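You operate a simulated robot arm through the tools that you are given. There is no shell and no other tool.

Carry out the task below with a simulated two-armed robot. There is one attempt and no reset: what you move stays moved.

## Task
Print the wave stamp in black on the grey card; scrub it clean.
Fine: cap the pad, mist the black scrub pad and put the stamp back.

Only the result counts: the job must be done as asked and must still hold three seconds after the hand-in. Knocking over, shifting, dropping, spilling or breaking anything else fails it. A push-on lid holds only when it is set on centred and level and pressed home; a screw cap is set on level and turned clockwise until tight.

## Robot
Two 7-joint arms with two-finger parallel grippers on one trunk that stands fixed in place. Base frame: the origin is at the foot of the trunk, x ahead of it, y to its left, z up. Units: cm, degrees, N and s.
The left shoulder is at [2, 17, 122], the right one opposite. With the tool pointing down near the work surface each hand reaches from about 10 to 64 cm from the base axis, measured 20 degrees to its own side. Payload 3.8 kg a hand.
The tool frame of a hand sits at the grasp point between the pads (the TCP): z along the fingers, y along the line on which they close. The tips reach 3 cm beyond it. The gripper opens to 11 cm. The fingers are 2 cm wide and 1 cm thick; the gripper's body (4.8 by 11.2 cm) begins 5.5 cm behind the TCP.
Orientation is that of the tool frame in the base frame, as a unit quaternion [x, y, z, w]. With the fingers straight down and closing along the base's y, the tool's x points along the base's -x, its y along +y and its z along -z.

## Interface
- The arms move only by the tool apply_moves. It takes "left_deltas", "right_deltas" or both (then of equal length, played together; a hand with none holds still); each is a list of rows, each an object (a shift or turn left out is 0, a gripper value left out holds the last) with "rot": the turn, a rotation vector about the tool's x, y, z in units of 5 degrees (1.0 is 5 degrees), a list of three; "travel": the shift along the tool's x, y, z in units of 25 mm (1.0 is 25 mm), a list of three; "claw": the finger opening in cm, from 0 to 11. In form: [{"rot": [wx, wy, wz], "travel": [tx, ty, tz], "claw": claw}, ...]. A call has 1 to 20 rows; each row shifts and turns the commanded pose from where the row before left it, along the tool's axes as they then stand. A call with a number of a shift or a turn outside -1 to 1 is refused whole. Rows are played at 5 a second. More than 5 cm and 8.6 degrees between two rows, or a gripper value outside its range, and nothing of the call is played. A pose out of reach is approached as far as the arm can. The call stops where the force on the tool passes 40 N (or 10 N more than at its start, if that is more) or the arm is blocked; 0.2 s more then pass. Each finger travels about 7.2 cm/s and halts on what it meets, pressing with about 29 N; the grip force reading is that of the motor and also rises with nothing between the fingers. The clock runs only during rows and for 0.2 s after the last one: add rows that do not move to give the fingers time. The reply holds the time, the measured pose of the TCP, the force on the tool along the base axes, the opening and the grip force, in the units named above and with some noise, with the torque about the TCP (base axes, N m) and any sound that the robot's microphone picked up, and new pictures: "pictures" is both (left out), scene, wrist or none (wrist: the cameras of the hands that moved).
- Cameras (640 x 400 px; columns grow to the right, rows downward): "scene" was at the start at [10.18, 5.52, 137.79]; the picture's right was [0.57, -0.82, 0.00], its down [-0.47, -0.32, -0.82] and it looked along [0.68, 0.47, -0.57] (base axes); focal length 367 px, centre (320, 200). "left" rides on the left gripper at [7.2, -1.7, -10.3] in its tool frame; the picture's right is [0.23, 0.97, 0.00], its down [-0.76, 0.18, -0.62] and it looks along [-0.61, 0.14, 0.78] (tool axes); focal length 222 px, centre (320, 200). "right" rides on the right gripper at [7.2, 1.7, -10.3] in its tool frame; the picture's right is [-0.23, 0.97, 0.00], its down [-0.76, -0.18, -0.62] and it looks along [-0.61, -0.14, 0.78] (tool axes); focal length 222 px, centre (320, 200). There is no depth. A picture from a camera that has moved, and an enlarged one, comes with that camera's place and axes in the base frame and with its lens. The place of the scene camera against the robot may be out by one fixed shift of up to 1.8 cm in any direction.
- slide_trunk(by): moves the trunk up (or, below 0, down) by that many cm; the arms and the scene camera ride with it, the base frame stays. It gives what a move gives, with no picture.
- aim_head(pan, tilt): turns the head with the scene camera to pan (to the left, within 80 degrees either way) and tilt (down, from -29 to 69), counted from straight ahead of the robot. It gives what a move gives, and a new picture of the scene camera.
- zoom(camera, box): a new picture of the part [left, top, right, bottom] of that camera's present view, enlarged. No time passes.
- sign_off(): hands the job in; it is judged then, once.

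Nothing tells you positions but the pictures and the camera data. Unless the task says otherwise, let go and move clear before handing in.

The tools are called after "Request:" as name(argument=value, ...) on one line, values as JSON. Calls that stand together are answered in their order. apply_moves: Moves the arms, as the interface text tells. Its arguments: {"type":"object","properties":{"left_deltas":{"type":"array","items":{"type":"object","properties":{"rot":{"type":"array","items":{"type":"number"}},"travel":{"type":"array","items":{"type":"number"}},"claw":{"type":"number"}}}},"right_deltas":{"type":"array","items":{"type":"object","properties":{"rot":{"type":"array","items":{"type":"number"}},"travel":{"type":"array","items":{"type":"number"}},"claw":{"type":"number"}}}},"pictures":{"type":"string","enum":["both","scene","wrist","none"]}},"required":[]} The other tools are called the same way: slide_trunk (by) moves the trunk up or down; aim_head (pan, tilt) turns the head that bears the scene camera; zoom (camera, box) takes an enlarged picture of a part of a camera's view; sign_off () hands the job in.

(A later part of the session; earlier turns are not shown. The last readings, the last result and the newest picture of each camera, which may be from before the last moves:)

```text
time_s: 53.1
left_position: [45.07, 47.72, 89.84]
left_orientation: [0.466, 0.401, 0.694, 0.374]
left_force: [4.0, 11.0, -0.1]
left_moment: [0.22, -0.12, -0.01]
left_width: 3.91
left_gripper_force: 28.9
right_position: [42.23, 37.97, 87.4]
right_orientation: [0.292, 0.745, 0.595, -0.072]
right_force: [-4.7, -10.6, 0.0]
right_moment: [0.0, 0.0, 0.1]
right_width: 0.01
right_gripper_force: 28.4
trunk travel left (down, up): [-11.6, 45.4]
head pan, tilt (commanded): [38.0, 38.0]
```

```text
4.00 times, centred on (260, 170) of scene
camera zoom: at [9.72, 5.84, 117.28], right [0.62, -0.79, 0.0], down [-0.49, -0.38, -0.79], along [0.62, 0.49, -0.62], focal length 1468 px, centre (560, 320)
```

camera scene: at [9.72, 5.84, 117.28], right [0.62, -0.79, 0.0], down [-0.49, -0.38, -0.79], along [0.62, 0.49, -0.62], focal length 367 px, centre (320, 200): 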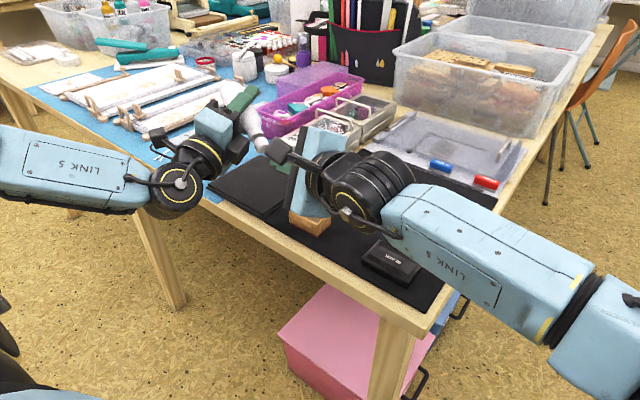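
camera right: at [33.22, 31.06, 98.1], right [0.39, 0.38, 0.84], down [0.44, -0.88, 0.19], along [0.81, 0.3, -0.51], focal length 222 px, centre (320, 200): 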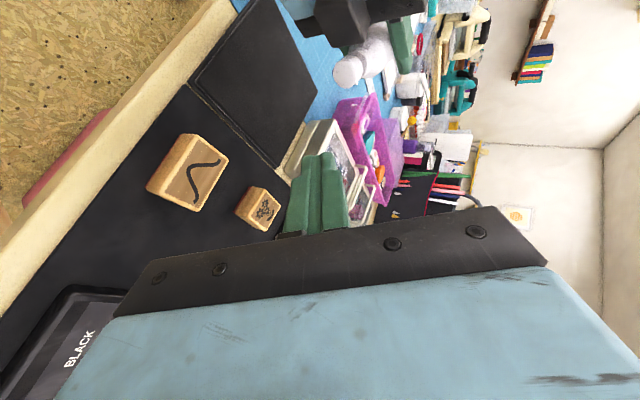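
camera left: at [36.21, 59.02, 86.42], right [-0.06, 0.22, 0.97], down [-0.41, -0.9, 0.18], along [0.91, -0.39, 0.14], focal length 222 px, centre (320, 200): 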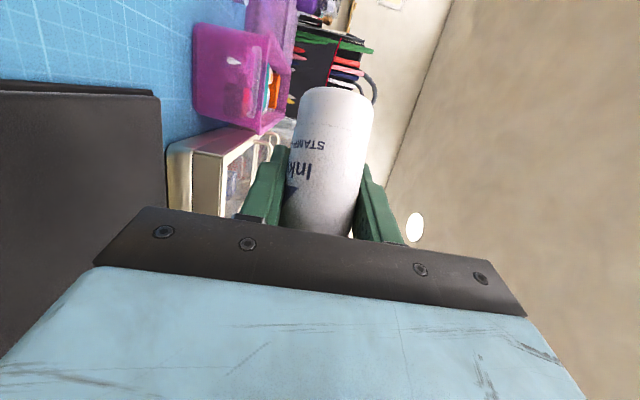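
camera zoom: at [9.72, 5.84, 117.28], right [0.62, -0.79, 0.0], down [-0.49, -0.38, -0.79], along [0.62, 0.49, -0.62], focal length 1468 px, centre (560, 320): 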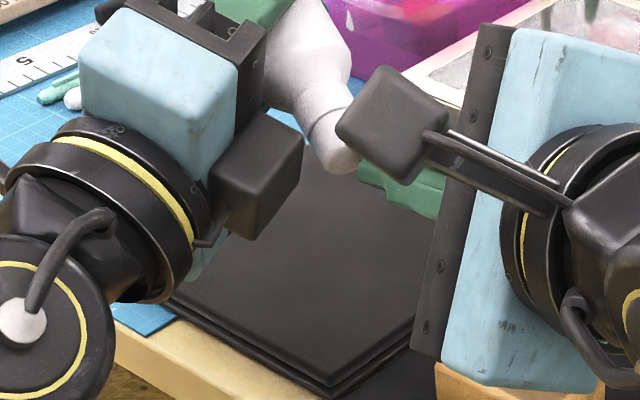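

The head is now flush with the neck (11 N). I'll press a touch more to be sure of the full stroke, then look at the scrub pad.

Request:
apply_moves(left_deltas=[{"travel": [-0.0655, 0, -0.0459]}, {"travel": [0, 0, 0]}, {"travel": [0, 0, 0]}], pictures="none")

Request:
zoom(camera="right", box=[200, 80, 360, 230])

Request:
zoom(camera="scene", box=[200, 140, 320, 230])

```text
time_s: 53.9
left_position: [44.99, 47.54, 89.91]
left_orientation: [0.466, 0.401, 0.694, 0.374]
left_force: [4.7, 13.7, -1.8]
left_moment: [0.27, -0.1, -0.06]
left_width: 3.88
left_gripper_force: 29.5
right_position: [42.16, 37.97, 87.55]
right_orientation: [0.293, 0.745, 0.595, -0.072]
right_force: [-5.8, -14.9, -0.5]
right_moment: [-0.04, 0.01, 0.13]
right_width: 0.02
right_gripper_force: 29.3
trunk travel left (down, up): [-11.6, 45.4]
head pan, tilt (commanded): [38.0, 38.0]
```

```text
2.67 times, centred on (280, 155) of right
camera zoom: at [34.66, 31.14, 95.04], right [0.69, 0.04, 0.72], down [0.38, -0.87, -0.32], along [0.61, 0.5, -0.62], focal length 592 px, centre (427, 320)
```

zoom: 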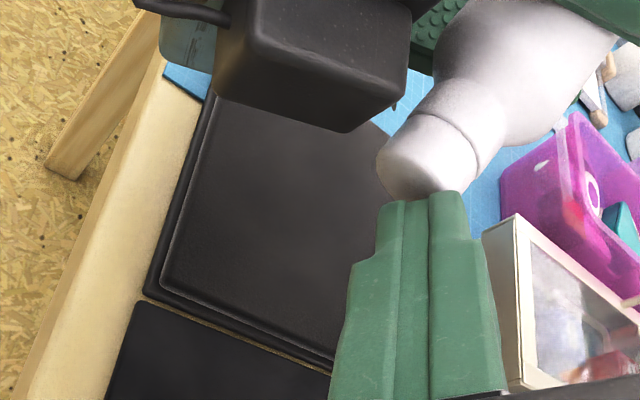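

```text
4.44 times, centred on (260, 185) of scene
camera zoom: at [9.72, 5.84, 117.28], right [0.62, -0.79, 0.0], down [-0.49, -0.38, -0.79], along [0.62, 0.49, -0.62], focal length 1631 px, centre (587, 267)
```

zoom: 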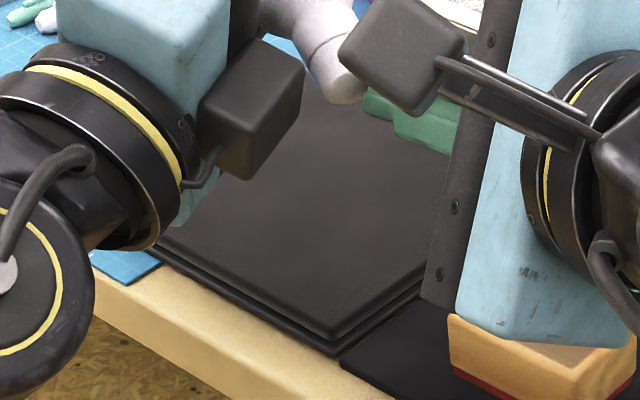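

No spray sound and no visible change yet, so I push a bit harder to be certain the stroke completes.

Request:
apply_moves(left_deltas=[{"travel": [-0.0655, 0, -0.0459]}, {"travel": [-0.0655, 0, -0.0459]}, {"travel": [0, 0, 0]}], pictures="none")

Request:
zoom(camera="right", box=[260, 90, 380, 200])

```text
time_s: 54.7
left_position: [44.94, 47.38, 89.8]
left_orientation: [0.465, 0.402, 0.695, 0.372]
left_force: [6.8, 23.5, -0.4]
left_moment: [0.53, -0.11, -0.27]
left_width: 3.89
left_gripper_force: 29.1
right_position: [42.19, 37.84, 87.42]
right_orientation: [0.292, 0.746, 0.594, -0.071]
right_force: [-6.6, -23.8, -1.7]
right_moment: [-0.08, 0.01, 0.15]
right_width: 0.02
right_gripper_force: 29.1
trunk travel left (down, up): [-11.6, 45.4]
head pan, tilt (commanded): [38.0, 38.0]
```

```text
3.64 times, centred on (320, 145) of right
camera zoom: at [34.7, 31.11, 95.0], right [0.69, 0.04, 0.72], down [0.38, -0.87, -0.32], along [0.61, 0.5, -0.62], focal length 808 px, centre (320, 400)
```

zoom: 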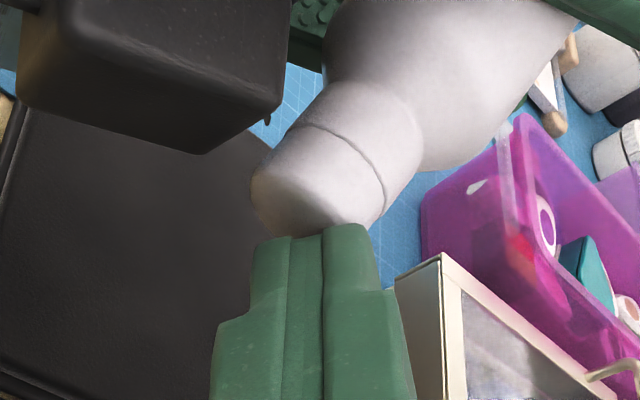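

The pump is fully bottomed at 24 N. I back the bottle off so the pump springs up, then inspect the pad surface for moisture.

Request:
apply_moves(left_deltas=[{"travel": [0.164, 0, 0.115]}, {"travel": [0.164, 0, 0.115]}, {"travel": [0.164, 0, 0.115]}, {"travel": [0.164, 0, 0.115]}, {"travel": [0.164, 0, 0.115]}, {"travel": [0, 0, 0]}], pictures="both")

Request:
zoom(camera="right", box=[200, 60, 400, 230])

Request:
zoom(camera="scene", box=[200, 140, 320, 230])

```text
time_s: 56.1
left_position: [45.72, 49.17, 90.72]
left_orientation: [0.466, 0.401, 0.694, 0.375]
left_force: [-1.0, 0.5, -1.2]
left_moment: [-0.04, 0.02, 0.01]
left_width: 3.88
left_gripper_force: 29.5
right_position: [42.07, 38.13, 87.48]
right_orientation: [0.292, 0.745, 0.596, -0.072]
right_force: [0.9, -0.3, 0.7]
right_moment: [-0.03, -0.02, -0.01]
right_width: 0.0
right_gripper_force: 28.7
trunk travel left (down, up): [-11.6, 45.4]
head pan, tilt (commanded): [38.0, 38.0]
camera scene: at [9.72, 5.84, 117.28], right [0.62, -0.79, 0.0], down [-0.49, -0.38, -0.79], along [0.62, 0.49, -0.62], focal length 367 px, centre (320, 200)
camera left: at [34.06, 54.33, 89.28], right [-0.21, -0.18, 0.96], down [-0.4, -0.88, -0.25], along [0.89, -0.44, 0.11], focal length 222 px, centre (320, 200)
```

scene: 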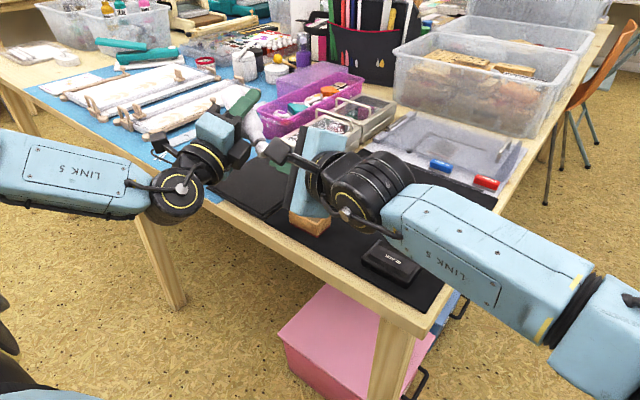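
left: 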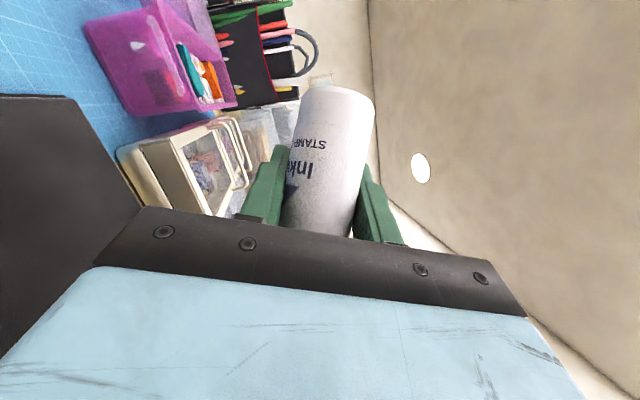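

```text
2.35 times, centred on (300, 145) of right
camera zoom: at [34.62, 31.16, 95.05], right [0.69, 0.04, 0.72], down [0.38, -0.87, -0.32], along [0.61, 0.5, -0.62], focal length 523 px, centre (367, 329)
```

zoom: 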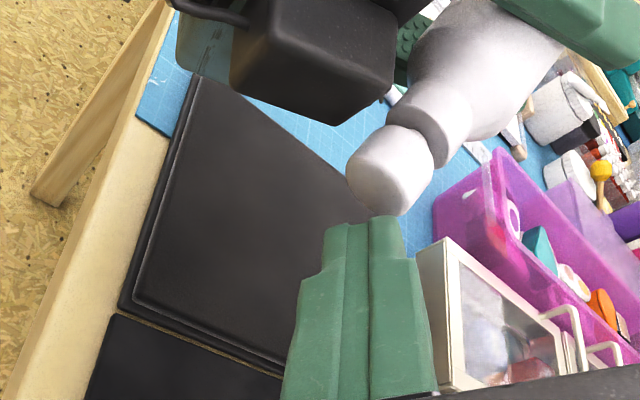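

```text
4.44 times, centred on (260, 185) of scene
camera zoom: at [9.72, 5.84, 117.28], right [0.62, -0.79, 0.0], down [-0.49, -0.38, -0.79], along [0.62, 0.49, -0.62], focal length 1631 px, centre (587, 267)
```

zoom: 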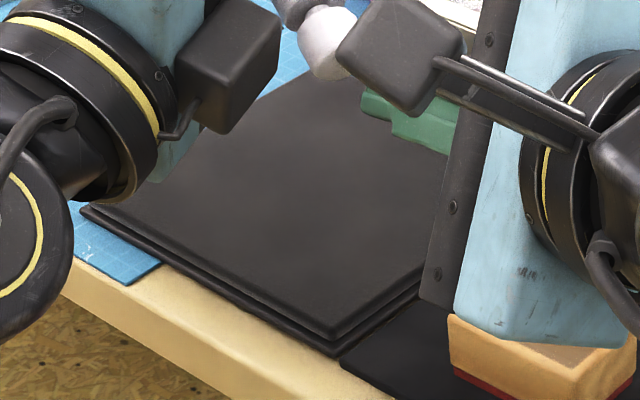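

The pump springs back properly, but I have no sign that mist came out. I'll try one brisk full stroke and listen.

Request:
apply_moves(left_deltas=[{"travel": [-0.344, 0, -0.241]}, {"travel": [-0.344, 0, -0.241]}, {"travel": [-0.03, 0, -0.021]}, {"travel": [0.344, 0, 0.241]}, {"travel": [0.374, 0, 0.262]}, {"travel": [0, 0, 0]}], pictures="none")

Request:
zoom(camera="scene", box=[200, 140, 320, 230])

Request:
zoom(camera="right", box=[220, 80, 340, 220])

```text
time_s: 57.5
left_position: [45.95, 49.32, 90.75]
left_orientation: [0.467, 0.402, 0.693, 0.375]
left_force: [-0.6, -0.3, -1.7]
left_moment: [-0.02, -0.01, 0.0]
left_width: 3.87
left_gripper_force: 28.7
right_position: [42.21, 37.98, 87.53]
right_orientation: [0.292, 0.745, 0.596, -0.073]
right_force: [0.3, 0.4, 0.6]
right_moment: [0.02, -0.01, -0.02]
right_width: 0.01
right_gripper_force: 28.8
trunk travel left (down, up): [-11.6, 45.4]
head pan, tilt (commanded): [38.0, 38.0]
```

```text
4.44 times, centred on (260, 185) of scene
camera zoom: at [9.72, 5.85, 117.28], right [0.62, -0.79, 0.0], down [-0.49, -0.38, -0.79], along [0.62, 0.49, -0.62], focal length 1631 px, centre (587, 267)
```

zoom: 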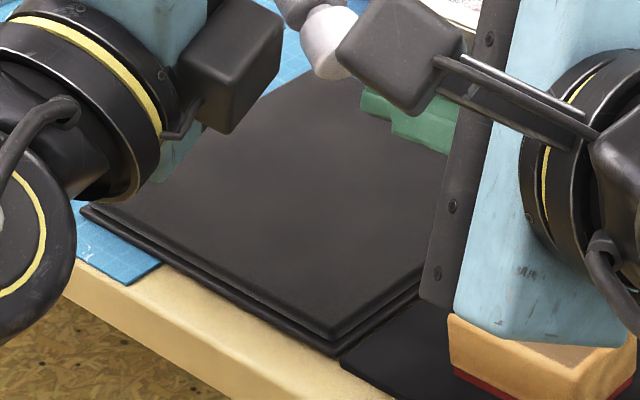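

```text
2.86 times, centred on (280, 150) of right
camera zoom: at [34.61, 31.16, 95.07], right [0.69, 0.04, 0.72], down [0.38, -0.87, -0.32], along [0.61, 0.5, -0.62], focal length 635 px, centre (434, 343)
```

zoom: 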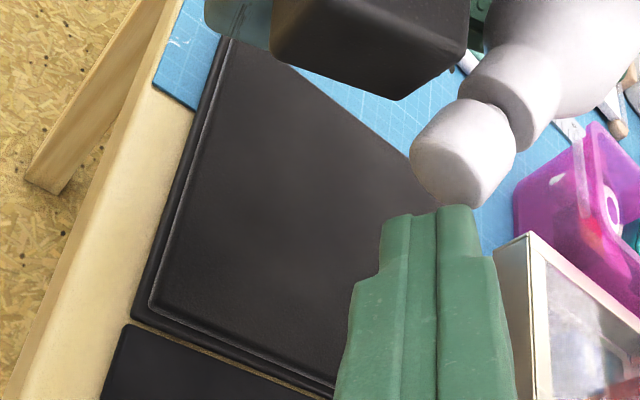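

No sound again. I'll zoom strongly into the pad surface to look for droplets or a damp patch.

Request:
zoom(camera="scene", box=[235, 160, 295, 200])

Request:
zoom(camera="right", box=[225, 110, 315, 210])

Request:
zoom(camera="left", box=[0, 90, 150, 250])

```text
10.00 times, centred on (265, 180) of scene
camera zoom: at [9.72, 5.85, 117.28], right [0.62, -0.79, 0.0], down [-0.49, -0.38, -0.79], along [0.62, 0.49, -0.62], focal length 3670 px, centre (870, 400)
```

zoom: 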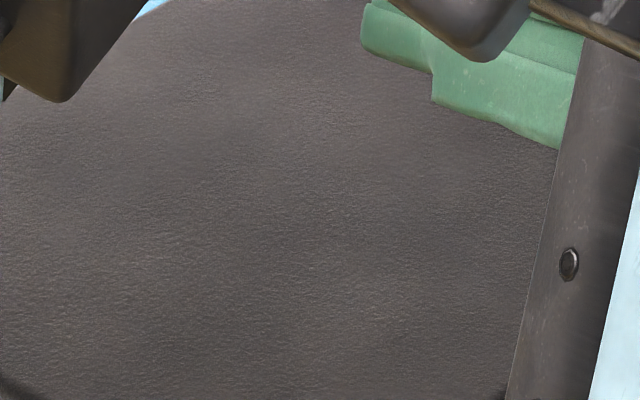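

```text
4.00 times, centred on (270, 160) of right
camera zoom: at [34.61, 31.16, 95.07], right [0.69, 0.04, 0.72], down [0.38, -0.87, -0.32], along [0.61, 0.5, -0.62], focal length 888 px, centre (520, 360)
```

zoom: 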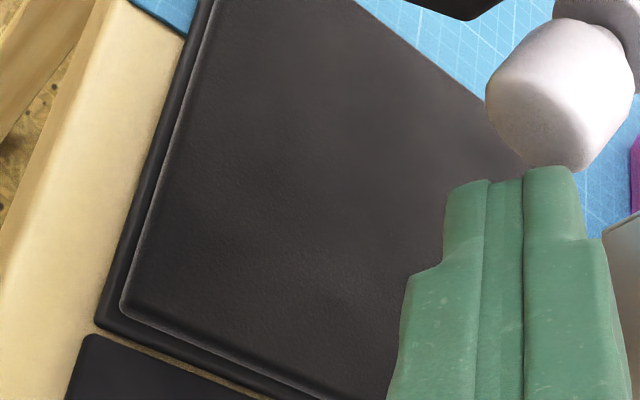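

```text
2.50 times, centred on (75, 170) of left
camera zoom: at [34.18, 54.35, 89.23], right [-0.2, -0.18, 0.96], down [-0.4, -0.88, -0.25], along [0.89, -0.44, 0.11], focal length 555 px, centre (932, 275)
```

zoom: 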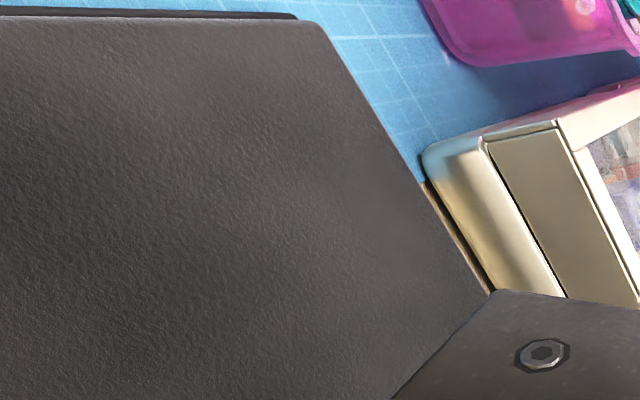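

The pad shows no visible change, so I can't tell whether mist came out while the bottle was head-down. I'll return the bottle to its spot (its nozzle faces the pad there), retract the right hand, and then test the pump with the bottle upright.

Request:
apply_moves(left_deltas=[{"travel": [0.327, 0, 0.229]}, {"travel": [0.325, -0.673, 0.291]}, {"travel": [0.325, -0.673, 0.291]}, {"travel": [0.325, -0.673, 0.291]}, {"travel": [0, 0, 0]}], right_deltas=[{"travel": [0.136, 0.254, -0.915]}, {"travel": [0.136, 0.254, -0.915]}, {"travel": [0.136, 0.254, -0.915]}, {"travel": [0.136, 0.254, -0.915]}, {"travel": [0, 0, 0]}], pictures="none")

Request:
apply_moves(left_deltas=[{"rot": [0.574, 0, -0.819]}, {"rot": [0.574, 0, -0.819]}, {"rot": [0.574, 0, -0.819]}, {"rot": [0.574, 0, -0.819]}, {"rot": [0.574, 0, -0.819]}, {"rot": [0, 1, 0]}, {"rot": [0, 1, 0]}, {"rot": [0, 1, 0]}, {"rot": [0, 1, 0]}, {"travel": [0.619, 0.37, 0.336]}, {"travel": [0.619, 0.37, 0.336]}, {"travel": [0.619, 0.37, 0.336]}, {"travel": [0.619, 0.37, 0.336]}, {"travel": [0, 0, 0]}], pictures="scene")

```text
time_s: 58.7
left_position: [48.16, 54.95, 88.07]
left_orientation: [0.467, 0.401, 0.694, 0.374]
left_force: [0.6, 0.0, -1.7]
left_moment: [-0.01, -0.02, -0.02]
left_width: 3.91
left_gripper_force: 29.1
right_position: [40.14, 30.28, 92.96]
right_orientation: [0.292, 0.745, 0.595, -0.072]
right_force: [0.5, 0.7, 1.0]
right_moment: [-0.03, -0.01, 0.01]
right_width: 0.0
right_gripper_force: 29.5
trunk travel left (down, up): [-11.6, 45.4]
head pan, tilt (commanded): [38.0, 38.0]
```

```text
time_s: 61.7
left_position: [47.53, 61.89, 91.49]
left_orientation: [0.328, 0.627, 0.627, 0.326]
left_force: [0.5, -0.2, -1.8]
left_moment: [-0.03, -0.01, 0.01]
left_width: 3.87
left_gripper_force: 28.8
right_position: [40.14, 30.35, 92.66]
right_orientation: [0.293, 0.745, 0.595, -0.073]
right_force: [0.2, -0.3, -1.0]
right_moment: [-0.04, 0.01, -0.02]
right_width: 0.0
right_gripper_force: 29.2
trunk travel left (down, up): [-11.6, 45.4]
head pan, tilt (commanded): [38.0, 38.0]
camera scene: at [9.72, 5.85, 117.28], right [0.62, -0.79, 0.0], down [-0.49, -0.38, -0.79], along [0.62, 0.49, -0.62], focal length 367 px, centre (320, 200)
```

scene: 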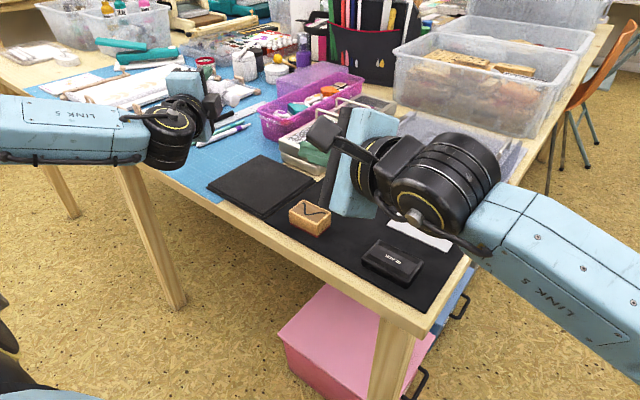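

Now rolling the bottle back upright.

Request:
apply_moves(left_deltas=[{"rot": [0.5736, 0, -0.8192]}, {"rot": [0.5736, 0, -0.8192]}, {"rot": [0.5736, 0, -0.8192]}, {"rot": [0.5736, 0, -0.8192]}, {"rot": [0.5736, 0, -0.8192]}, {"rot": [0.5736, 0, -0.8192]}, {"rot": [0.5736, 0, -0.8192]}, {"rot": [0.5736, 0, -0.8192]}, {"rot": [0.5736, 0, -0.8192]}, {"rot": [0.5736, 0, -0.8192]}, {"rot": [0.5736, 0, -0.8192]}, {"rot": [0.5736, 0, -0.8192]}, {"rot": [0.5736, 0, -0.8192]}, {"rot": [0.5736, 0, -0.8192]}, {"rot": [0.5736, 0, -0.8192]}, {"rot": [0.5736, 0, -0.8192]}, {"rot": [0.5736, 0, -0.8192]}, {"rot": [0.5736, 0, -0.8192]}, {"travel": [0, 0, 0]}], pictures="both")

Request:
zoom(camera="scene", box=[140, 60, 300, 200])

```text
time_s: 65.7
left_position: [47.3, 61.8, 91.75]
left_orientation: [0.0, 0.887, -0.001, 0.462]
left_force: [0.2, 0.1, -1.3]
left_moment: [0.03, -0.02, 0.02]
left_width: 3.86
left_gripper_force: 28.8
right_position: [40.3, 30.31, 92.75]
right_orientation: [0.292, 0.745, 0.595, -0.072]
right_force: [0.0, 0.5, 0.5]
right_moment: [0.0, -0.05, -0.01]
right_width: 0.02
right_gripper_force: 28.9
trunk travel left (down, up): [-11.6, 45.4]
head pan, tilt (commanded): [38.0, 38.0]
camera scene: at [9.72, 5.85, 117.28], right [0.62, -0.79, 0.0], down [-0.49, -0.38, -0.79], along [0.62, 0.49, -0.62], focal length 367 px, centre (320, 200)
camera left: at [34.66, 60.16, 91.75], right [-0.13, 0.97, -0.19], down [-0.07, 0.18, 0.98], along [0.99, 0.14, 0.05], focal length 222 px, centre (320, 200)
```

scene: 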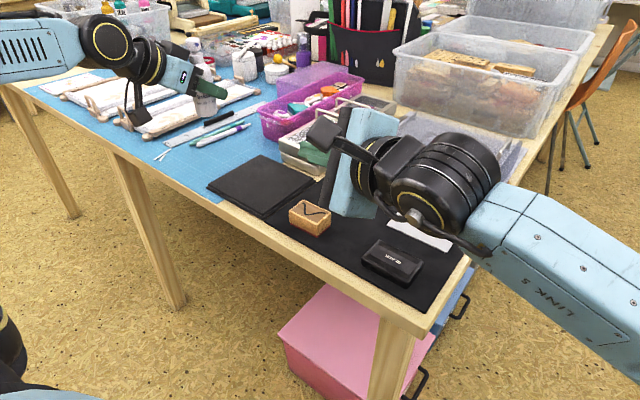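
left: 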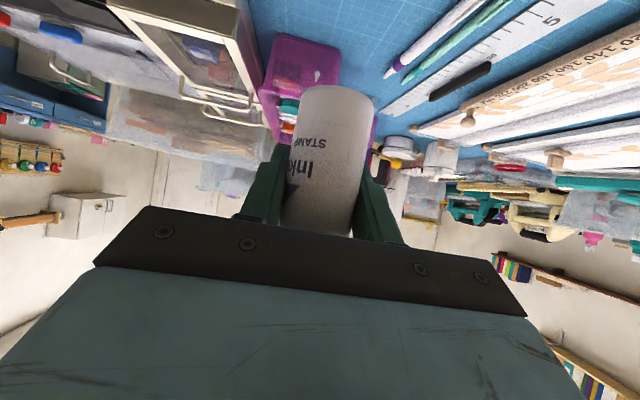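

```text
2.86 times, centred on (220, 130) of scene
camera zoom: at [9.72, 5.85, 117.28], right [0.62, -0.79, 0.0], down [-0.49, -0.38, -0.79], along [0.62, 0.49, -0.62], focal length 1048 px, centre (606, 400)
```

zoom: 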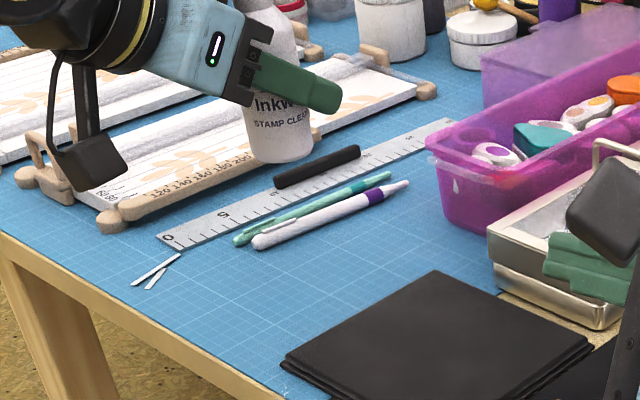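

The bottle is upright again. Lowering it to just above its original spot, then gently onto the mat.

Request:
apply_moves(left_deltas=[{"travel": [0.983, 0, 0.689]}, {"travel": [0.983, 0, 0.689]}, {"travel": [0.983, 0, 0.689]}, {"travel": [0.4915, 0, 0.3445]}, {"travel": [0.2457, 0, 0.172]}, {"travel": [0, 0, 0]}], pictures="none")

Request:
zoom(camera="scene", box=[140, 80, 280, 200])

```text
time_s: 67.1
left_position: [47.38, 61.65, 80.49]
left_orientation: [0.0, 0.887, 0.0, 0.462]
left_force: [0.7, -0.2, -1.4]
left_moment: [0.01, 0.01, 0.01]
left_width: 3.9
left_gripper_force: 29.3
right_position: [40.19, 30.36, 92.78]
right_orientation: [0.292, 0.745, 0.595, -0.072]
right_force: [0.0, -0.4, -0.5]
right_moment: [-0.02, 0.01, 0.0]
right_width: 0.0
right_gripper_force: 29.2
trunk travel left (down, up): [-11.6, 45.4]
head pan, tilt (commanded): [38.0, 38.0]
```

```text
3.33 times, centred on (210, 140) of scene
camera zoom: at [9.72, 5.85, 117.28], right [0.62, -0.79, 0.0], down [-0.49, -0.38, -0.79], along [0.62, 0.49, -0.62], focal length 1223 px, centre (687, 400)
```

zoom: 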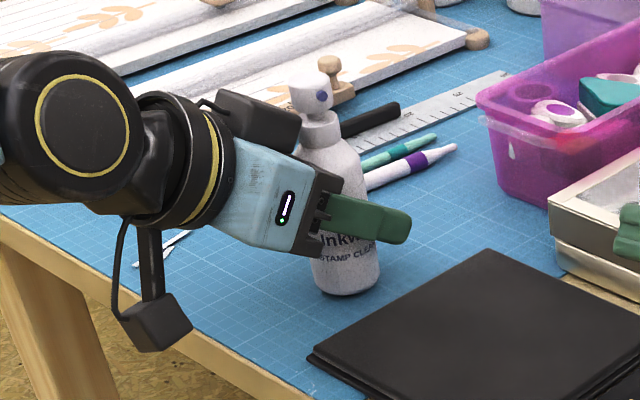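

About 0.7 cm remains. Lowering slowly and watching the force.

Request:
apply_moves(left_deltas=[{"travel": [0.0492, 0, 0.0344]}, {"travel": [0.0492, 0, 0.0344]}, {"travel": [0.0492, 0, 0.0344]}, {"travel": [0.0492, 0, 0.0344]}, {"travel": [0, 0, 0]}], pictures="none")

```text
time_s: 68.3
left_position: [47.2, 61.78, 79.96]
left_orientation: [0.001, 0.886, 0.0, 0.463]
left_force: [-4.3, 3.3, 7.1]
left_moment: [0.02, 0.14, -0.06]
left_width: 3.87
left_gripper_force: 29.0
right_position: [40.22, 30.22, 92.85]
right_orientation: [0.292, 0.745, 0.596, -0.071]
right_force: [-0.6, -0.6, -0.4]
right_moment: [-0.02, -0.05, -0.02]
right_width: 0.03
right_gripper_force: 29.0
trunk travel left (down, up): [-11.6, 45.4]
head pan, tilt (commanded): [38.0, 38.0]
```

The bottle is standing on the mat. Releasing and backing away the way I came.

Request:
apply_moves(left_deltas=[{"travel": [-0.03, 0, -0.021]}, {"claw": 5}, {"claw": 7.4}, {"claw": 7.4}, {"travel": [0, 0, 0]}], pictures="wrist")

Request:
zoom(camera="scene", box=[160, 80, 280, 180])

```text
time_s: 69.5
left_position: [47.3, 61.66, 79.85]
left_orientation: [0.0, 0.887, 0.0, 0.461]
left_force: [0.4, -0.2, 0.2]
left_moment: [0.0, 0.0, -0.02]
left_width: 7.39
left_gripper_force: 0.0
right_position: [40.18, 30.48, 92.87]
right_orientation: [0.292, 0.746, 0.594, -0.073]
right_force: [-0.1, 0.7, 0.0]
right_moment: [-0.01, 0.03, -0.04]
right_width: 0.02
right_gripper_force: 28.8
trunk travel left (down, up): [-11.6, 45.4]
head pan, tilt (commanded): [38.0, 38.0]
camera left: at [34.6, 60.06, 79.95], right [-0.13, 0.97, -0.19], down [-0.07, 0.18, 0.98], along [0.99, 0.14, 0.05], focal length 222 px, centre (320, 200)
```

left: 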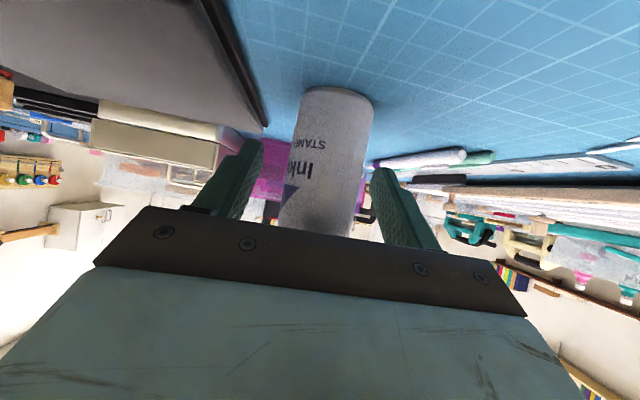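

```text
4.00 times, centred on (220, 130) of scene
camera zoom: at [9.71, 5.83, 117.28], right [0.62, -0.79, 0.0], down [-0.49, -0.38, -0.79], along [0.62, 0.49, -0.62], focal length 1468 px, centre (720, 480)
```

zoom: 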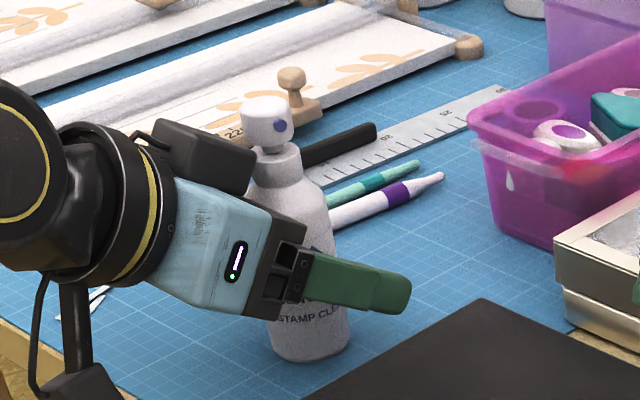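

The bottle stands where it began. I back the left hand off, raise it, and set it up (fingers closed, tilted 30°) to press the pump from above with the bottle upright.

Request:
apply_moves(left_deltas=[{"travel": [0.4776, 0, -0.6816]}, {"travel": [0.4776, 0, -0.6816]}, {"travel": [0.4776, 0, -0.6816]}, {"travel": [0.4776, 0, -0.6816]}, {"travel": [0.4776, 0, -0.6816]}, {"travel": [-0.873, 0, -0.612]}, {"travel": [-0.873, 0, -0.612]}, {"travel": [-0.873, 0, -0.612]}, {"travel": [-0.873, 0, -0.612]}, {"travel": [-0.873, 0, -0.612]}, {"travel": [-0.873, 0, -0.612]}, {"rot": [0, 1, 0], "claw": 0}, {"rot": [0, 1, 0]}, {"rot": [0, 1, 0]}, {"rot": [0, 1, 0]}, {"rot": [0, 1, 0]}, {"travel": [0, 0, 0]}], pictures="both")

Request:
zoom(camera="left", box=[270, 60, 410, 200])

```text
time_s: 73.1
left_position: [36.91, 61.67, 95.85]
left_orientation: [0.0, 0.966, 0.0, 0.258]
left_force: [0.3, 0.3, -0.9]
left_moment: [0.02, -0.01, 0.02]
left_width: 0.0
left_gripper_force: 28.6
right_position: [40.3, 30.36, 92.88]
right_orientation: [0.292, 0.745, 0.595, -0.073]
right_force: [-0.2, 0.0, -1.0]
right_moment: [-0.04, 0.02, 0.0]
right_width: 0.0
right_gripper_force: 29.4
trunk travel left (down, up): [-11.6, 45.4]
head pan, tilt (commanded): [38.0, 38.0]
camera scene: at [9.72, 5.83, 117.28], right [0.62, -0.79, 0.0], down [-0.49, -0.38, -0.79], along [0.62, 0.49, -0.62], focal length 367 px, centre (320, 200)
camera left: at [25.51, 60.03, 101.21], right [-0.2, 0.97, -0.11], down [0.35, 0.18, 0.92], along [0.92, 0.14, -0.38], focal length 222 px, centre (320, 200)
```

scene: 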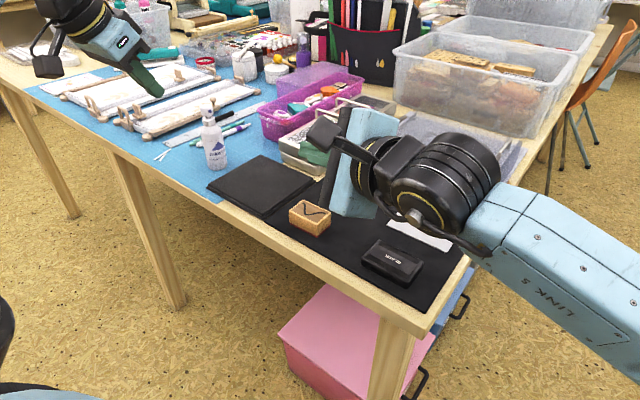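
left: 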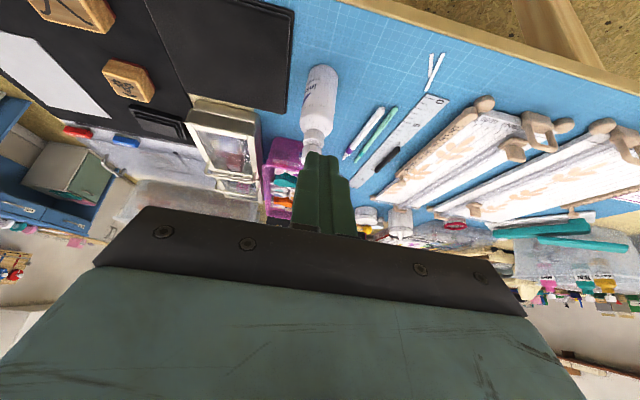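

```text
2.86 times, centred on (340, 130) of left
camera zoom: at [25.51, 60.03, 101.21], right [-0.2, 0.97, -0.11], down [0.35, 0.18, 0.92], along [0.92, 0.14, -0.38], focal length 635 px, centre (263, 400)
```

zoom: 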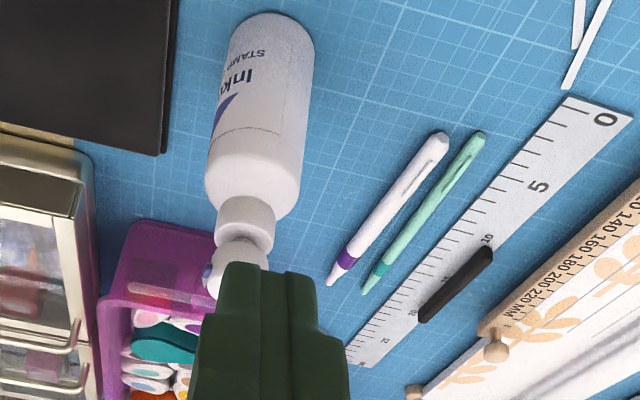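

The bottle head is at about (47.4, 61.8). I move the closed fingertips to ~1 cm above it.

Request:
apply_moves(left_deltas=[{"travel": [-0.7, 0.01, 0.768]}, {"travel": [-0.7, 0.01, 0.768]}, {"travel": [-0.7, 0.01, 0.768]}, {"travel": [-0.7, 0.01, 0.768]}, {"travel": [0, 0, 0]}], pictures="wrist")

Request:
zoom(camera="scene", box=[160, 60, 280, 180])

Request:
zoom(camera="left", box=[270, 60, 390, 200])

```text
time_s: 74.3
left_position: [47.09, 61.88, 92.74]
left_orientation: [0.001, 0.966, -0.001, 0.259]
left_force: [0.3, 0.0, -0.3]
left_moment: [-0.01, -0.01, 0.03]
left_width: 0.01
left_gripper_force: 28.8
right_position: [40.29, 30.43, 92.79]
right_orientation: [0.293, 0.745, 0.595, -0.072]
right_force: [-0.5, -0.9, 0.7]
right_moment: [0.02, -0.01, 0.03]
right_width: 0.0
right_gripper_force: 28.9
trunk travel left (down, up): [-11.6, 45.4]
head pan, tilt (commanded): [38.0, 38.0]
camera left: at [35.63, 60.23, 98.06], right [-0.2, 0.97, -0.11], down [0.35, 0.18, 0.92], along [0.92, 0.14, -0.37], focal length 222 px, centre (320, 200)
```

left: 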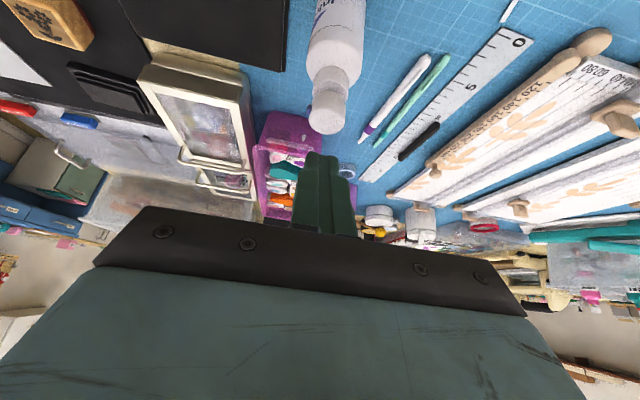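

```text
3.33 times, centred on (220, 120) of scene
camera zoom: at [9.73, 5.83, 117.28], right [0.62, -0.79, 0.0], down [-0.49, -0.38, -0.79], along [0.62, 0.49, -0.62], focal length 1223 px, centre (653, 467)
```

zoom: 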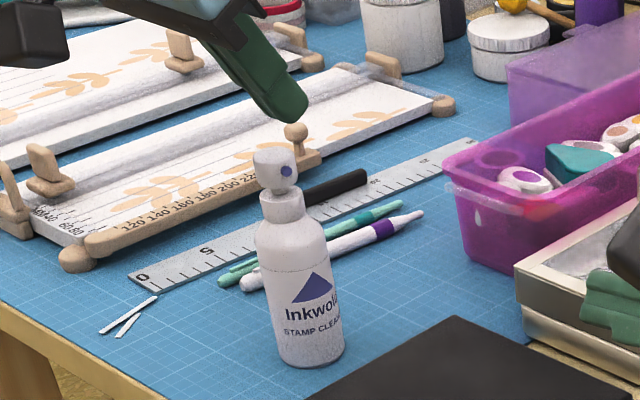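

```text
2.86 times, centred on (330, 130) of left
camera zoom: at [35.63, 60.23, 98.06], right [-0.2, 0.97, -0.11], down [0.35, 0.18, 0.92], along [0.92, 0.14, -0.37], focal length 635 px, centre (291, 400)
```

zoom: 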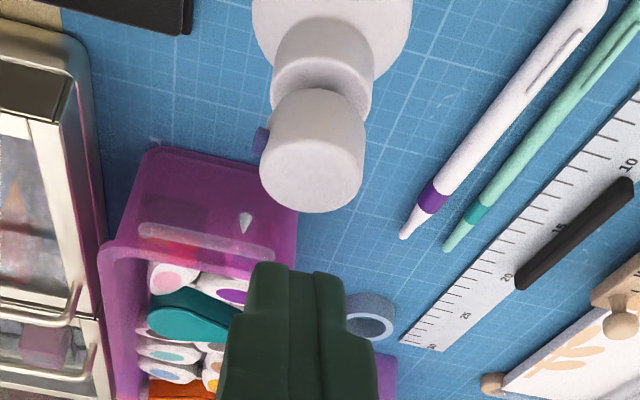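

The fingertip edge hangs about 1.9 cm above the pump head and is well aligned. I lower it to touch and then press down in one steady stroke.

Request:
apply_moves(left_deltas=[{"travel": [0.15, 0, 0.26]}, {"travel": [0.15, 0, 0.26]}, {"travel": [0.06, 0, 0.104]}, {"travel": [0, 0, 0]}], pictures="none")

Request:
zoom(camera="scene", box=[180, 80, 260, 160])

```text
time_s: 75.3
left_position: [46.88, 61.83, 91.01]
left_orientation: [0.0, 0.966, 0.0, 0.259]
left_force: [0.7, -0.4, 2.2]
left_moment: [0.02, -0.03, -0.02]
left_width: 0.03
left_gripper_force: 29.4
right_position: [40.1, 30.37, 92.86]
right_orientation: [0.292, 0.745, 0.595, -0.072]
right_force: [-0.6, -0.6, -0.5]
right_moment: [0.0, -0.01, 0.02]
right_width: 0.01
right_gripper_force: 29.0
trunk travel left (down, up): [-11.6, 45.4]
head pan, tilt (commanded): [38.0, 38.0]
```

```text
5.00 times, centred on (220, 120) of scene
camera zoom: at [9.7, 5.81, 117.29], right [0.62, -0.79, 0.0], down [-0.49, -0.38, -0.79], along [0.62, 0.49, -0.62], focal length 1835 px, centre (820, 600)
```

zoom: 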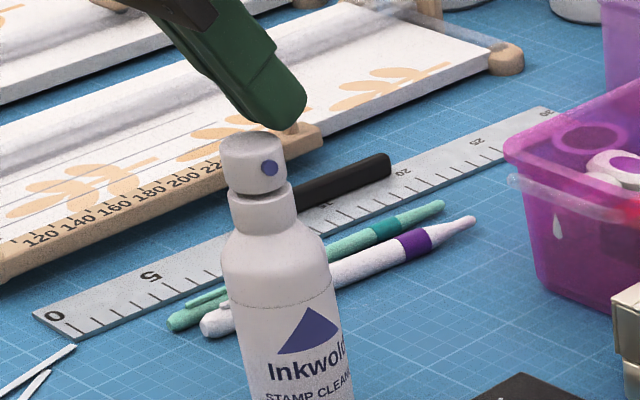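

I've touched the rear part of the head (2 N). I'll lift slightly, shift 0.7 cm toward -x to be centred, and then press.

Request:
apply_moves(left_deltas=[{"travel": [0.182, 0, -0.244]}, {"travel": [0.06, 0, 0.104]}, {"travel": [0, 0, 0]}], pictures="none")

Request:
zoom(camera="scene", box=[180, 80, 260, 160])

Request:
zoom(camera="left", box=[270, 60, 390, 200])

```text
time_s: 76.1
left_position: [46.2, 61.79, 90.95]
left_orientation: [0.0, 0.966, 0.001, 0.259]
left_force: [1.2, 0.0, 2.9]
left_moment: [-0.03, -0.05, 0.0]
left_width: 0.0
left_gripper_force: 29.4
right_position: [40.13, 30.4, 92.87]
right_orientation: [0.292, 0.745, 0.595, -0.073]
right_force: [0.4, 0.2, -0.6]
right_moment: [-0.03, -0.01, 0.0]
right_width: 0.02
right_gripper_force: 29.4
trunk travel left (down, up): [-11.6, 45.4]
head pan, tilt (commanded): [38.0, 38.0]
```

```text
5.00 times, centred on (220, 120) of scene
camera zoom: at [9.71, 5.81, 117.28], right [0.62, -0.79, 0.0], down [-0.49, -0.38, -0.79], along [0.62, 0.49, -0.62], focal length 1835 px, centre (820, 600)
```

zoom: 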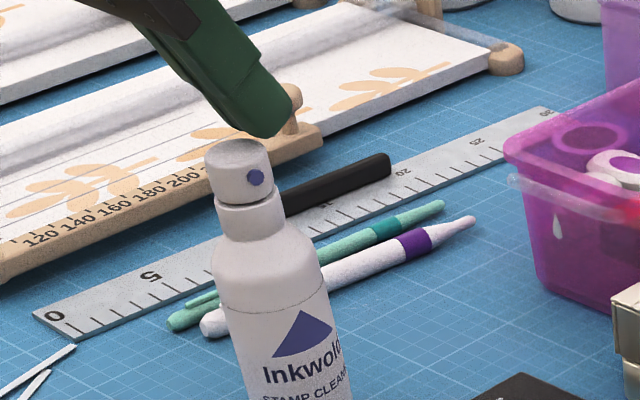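

```text
2.86 times, centred on (330, 130) of left
camera zoom: at [34.66, 60.15, 96.33], right [-0.2, 0.97, -0.11], down [0.35, 0.18, 0.92], along [0.92, 0.14, -0.37], focal length 635 px, centre (291, 400)
```

zoom: 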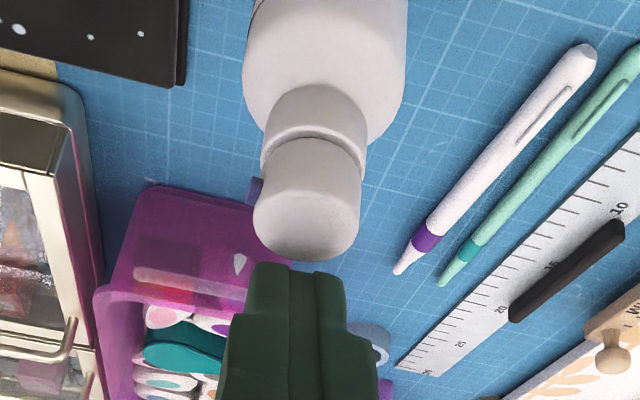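

The finger dragged the head slightly toward -x, so I lift straight off at once to let the bottle settle. I also notice small white droplets on the scrub pad's corner in this view, which I'll check.

Request:
apply_moves(left_deltas=[{"travel": [-0.1, 0, -0.173]}, {"travel": [-0.2, 0, -0.346]}, {"travel": [-0.2, 0, -0.346]}, {"travel": [0, 0, 0]}], pictures="wrist")

Request:
zoom(camera="scene", box=[160, 80, 320, 220])

Request:
zoom(camera="scene", box=[200, 150, 320, 225])

Request:
zoom(camera="left", box=[140, 0, 380, 140])

```text
time_s: 77.1
left_position: [46.25, 61.86, 93.51]
left_orientation: [0.0, 0.966, 0.0, 0.259]
left_force: [0.1, 0.3, 0.2]
left_moment: [0.0, -0.01, -0.01]
left_width: 0.0
left_gripper_force: 29.1
right_position: [40.24, 30.3, 92.84]
right_orientation: [0.292, 0.745, 0.596, -0.072]
right_force: [-0.1, -0.3, 0.1]
right_moment: [-0.04, 0.02, -0.01]
right_width: 0.01
right_gripper_force: 29.3
trunk travel left (down, up): [-11.6, 45.4]
head pan, tilt (commanded): [38.0, 38.0]
camera left: at [34.7, 60.09, 98.83], right [-0.2, 0.97, -0.11], down [0.35, 0.18, 0.92], along [0.92, 0.14, -0.37], focal length 222 px, centre (320, 200)
```

left: 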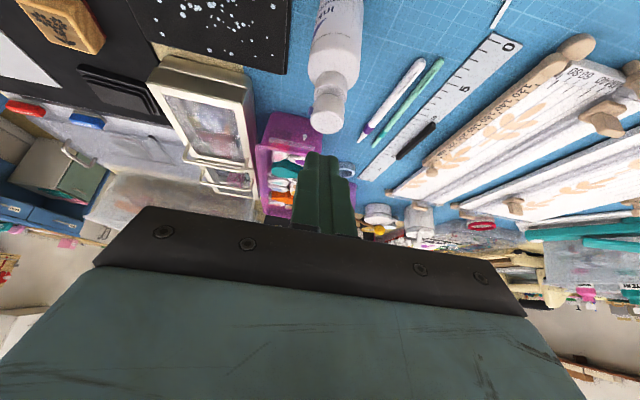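

```text
2.86 times, centred on (240, 150) of scene
camera zoom: at [9.72, 5.83, 117.28], right [0.62, -0.79, 0.0], down [-0.49, -0.38, -0.79], along [0.62, 0.49, -0.62], focal length 1048 px, centre (549, 343)
```

zoom: 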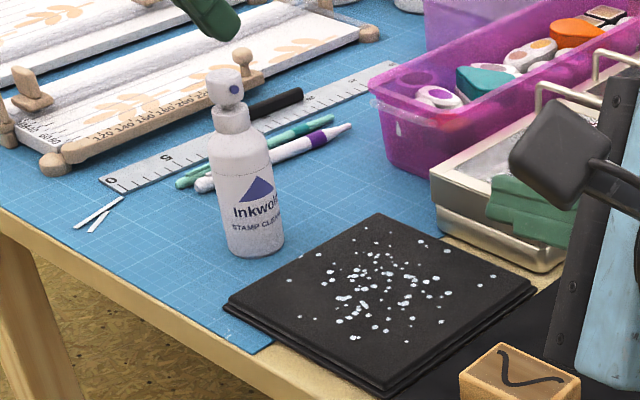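

```text
5.33 times, centred on (260, 188) of scene
camera zoom: at [9.72, 5.83, 117.28], right [0.62, -0.79, 0.0], down [-0.49, -0.38, -0.79], along [0.62, 0.49, -0.62], focal length 1957 px, centre (640, 267)
```

zoom: 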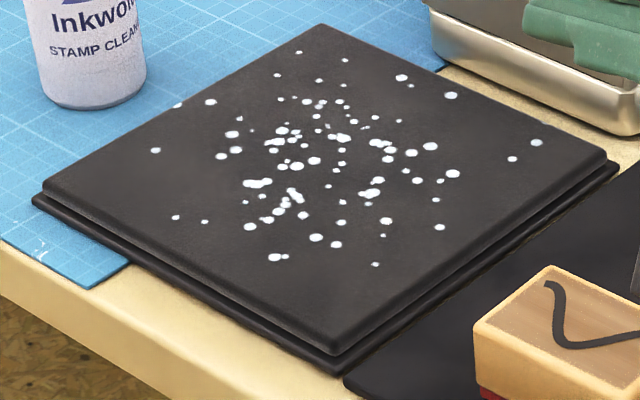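

```text
2.67 times, centred on (260, 70) of left
camera zoom: at [34.7, 60.09, 98.83], right [-0.2, 0.97, -0.11], down [0.35, 0.18, 0.92], along [0.92, 0.14, -0.37], focal length 592 px, centre (480, 547)
```

zoom: 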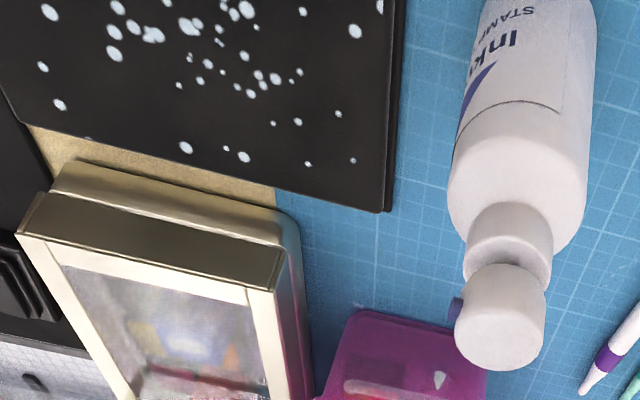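

Pressing the upright pump misted the scrub pad: droplets now cover its centre, and the bottle stands upright in its original place. Next I park the right hand out of the way and bring the left hand (tilted 20°) over the wave stamp to measure it.

Request:
apply_moves(left_deltas=[{"travel": [0, 0, -0.6]}, {"rot": [0, 1, 0], "travel": [0.217, -0.9, -0.203]}, {"rot": [0, 1, 0], "travel": [0.217, -0.9, -0.203]}, {"travel": [0.217, -0.9, -0.203]}, {"travel": [0.217, -0.9, -0.203]}, {"travel": [0.217, -0.9, -0.203]}, {"travel": [0.217, -0.9, -0.1]}, {"travel": [0.217, -0.9, -0.1]}, {"travel": [0.217, -0.9, -0.1]}, {"travel": [0.217, -0.9, -0.1], "claw": 8}, {"travel": [0.217, -0.9, -0.1]}, {"travel": [0.217, -0.9, -0.1]}, {"travel": [0.217, -0.9, -0.1]}, {"travel": [0, 0, 0]}], right_deltas=[{"travel": [-0.102, -0.007, -0.893]}, {"travel": [-0.102, -0.007, -0.893]}, {"travel": [-0.102, -0.007, -0.893]}, {"travel": [-0.102, -0.007, -0.893]}, {"travel": [-0.102, -0.007, -0.893]}, {"travel": [-0.102, -0.007, -0.893]}, {"travel": [-0.102, -0.007, -0.893]}, {"travel": [-0.102, -0.007, -0.893]}, {"travel": [-0.102, -0.007, -0.893]}, {"travel": [-0.102, -0.007, -0.893]}, {"travel": [-0.102, -0.007, -0.893]}, {"travel": [-0.102, -0.007, -0.893]}, {"travel": [0, 0, 0]}, {"travel": [0, 0, 0]}], pictures="both")

```text
time_s: 80.1
left_position: [37.62, 34.75, 96.41]
left_orientation: [-0.001, 0.985, 0.0, 0.173]
left_force: [-0.2, 0.0, 0.9]
left_moment: [0.01, -0.02, -0.01]
left_width: 7.99
left_gripper_force: 0.1
right_position: [36.22, 4.26, 98.66]
right_orientation: [0.292, 0.745, 0.595, -0.073]
right_force: [0.3, 0.8, 0.5]
right_moment: [0.01, -0.04, 0.03]
right_width: 0.0
right_gripper_force: 29.2
trunk travel left (down, up): [-11.6, 45.4]
head pan, tilt (commanded): [38.0, 38.0]
camera scene: at [9.72, 5.84, 117.28], right [0.62, -0.79, 0.0], down [-0.49, -0.38, -0.79], along [0.62, 0.49, -0.62], focal length 367 px, centre (320, 200)
camera right: at [28.68, -2.77, 106.24], right [0.69, 0.04, 0.72], down [0.38, -0.87, -0.32], along [0.61, 0.5, -0.62], focal length 222 px, centre (320, 200)
camera left: at [27.31, 33.17, 103.6], right [-0.21, 0.97, -0.08], down [0.5, 0.18, 0.85], along [0.84, 0.14, -0.53], focal length 222 px, centre (320, 200)
```

scene: 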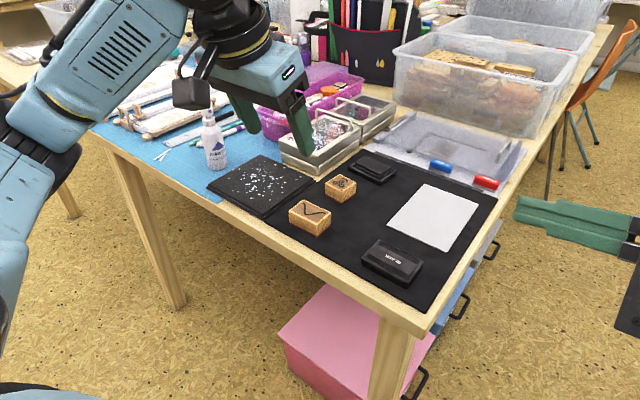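
right: 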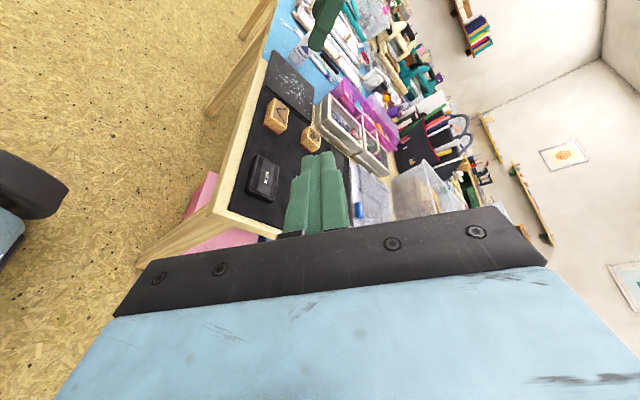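
left: 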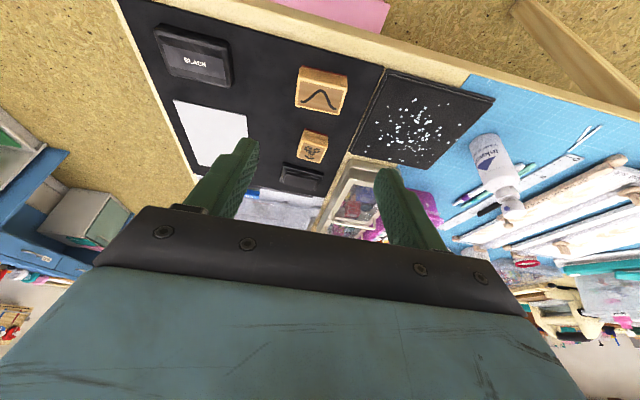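

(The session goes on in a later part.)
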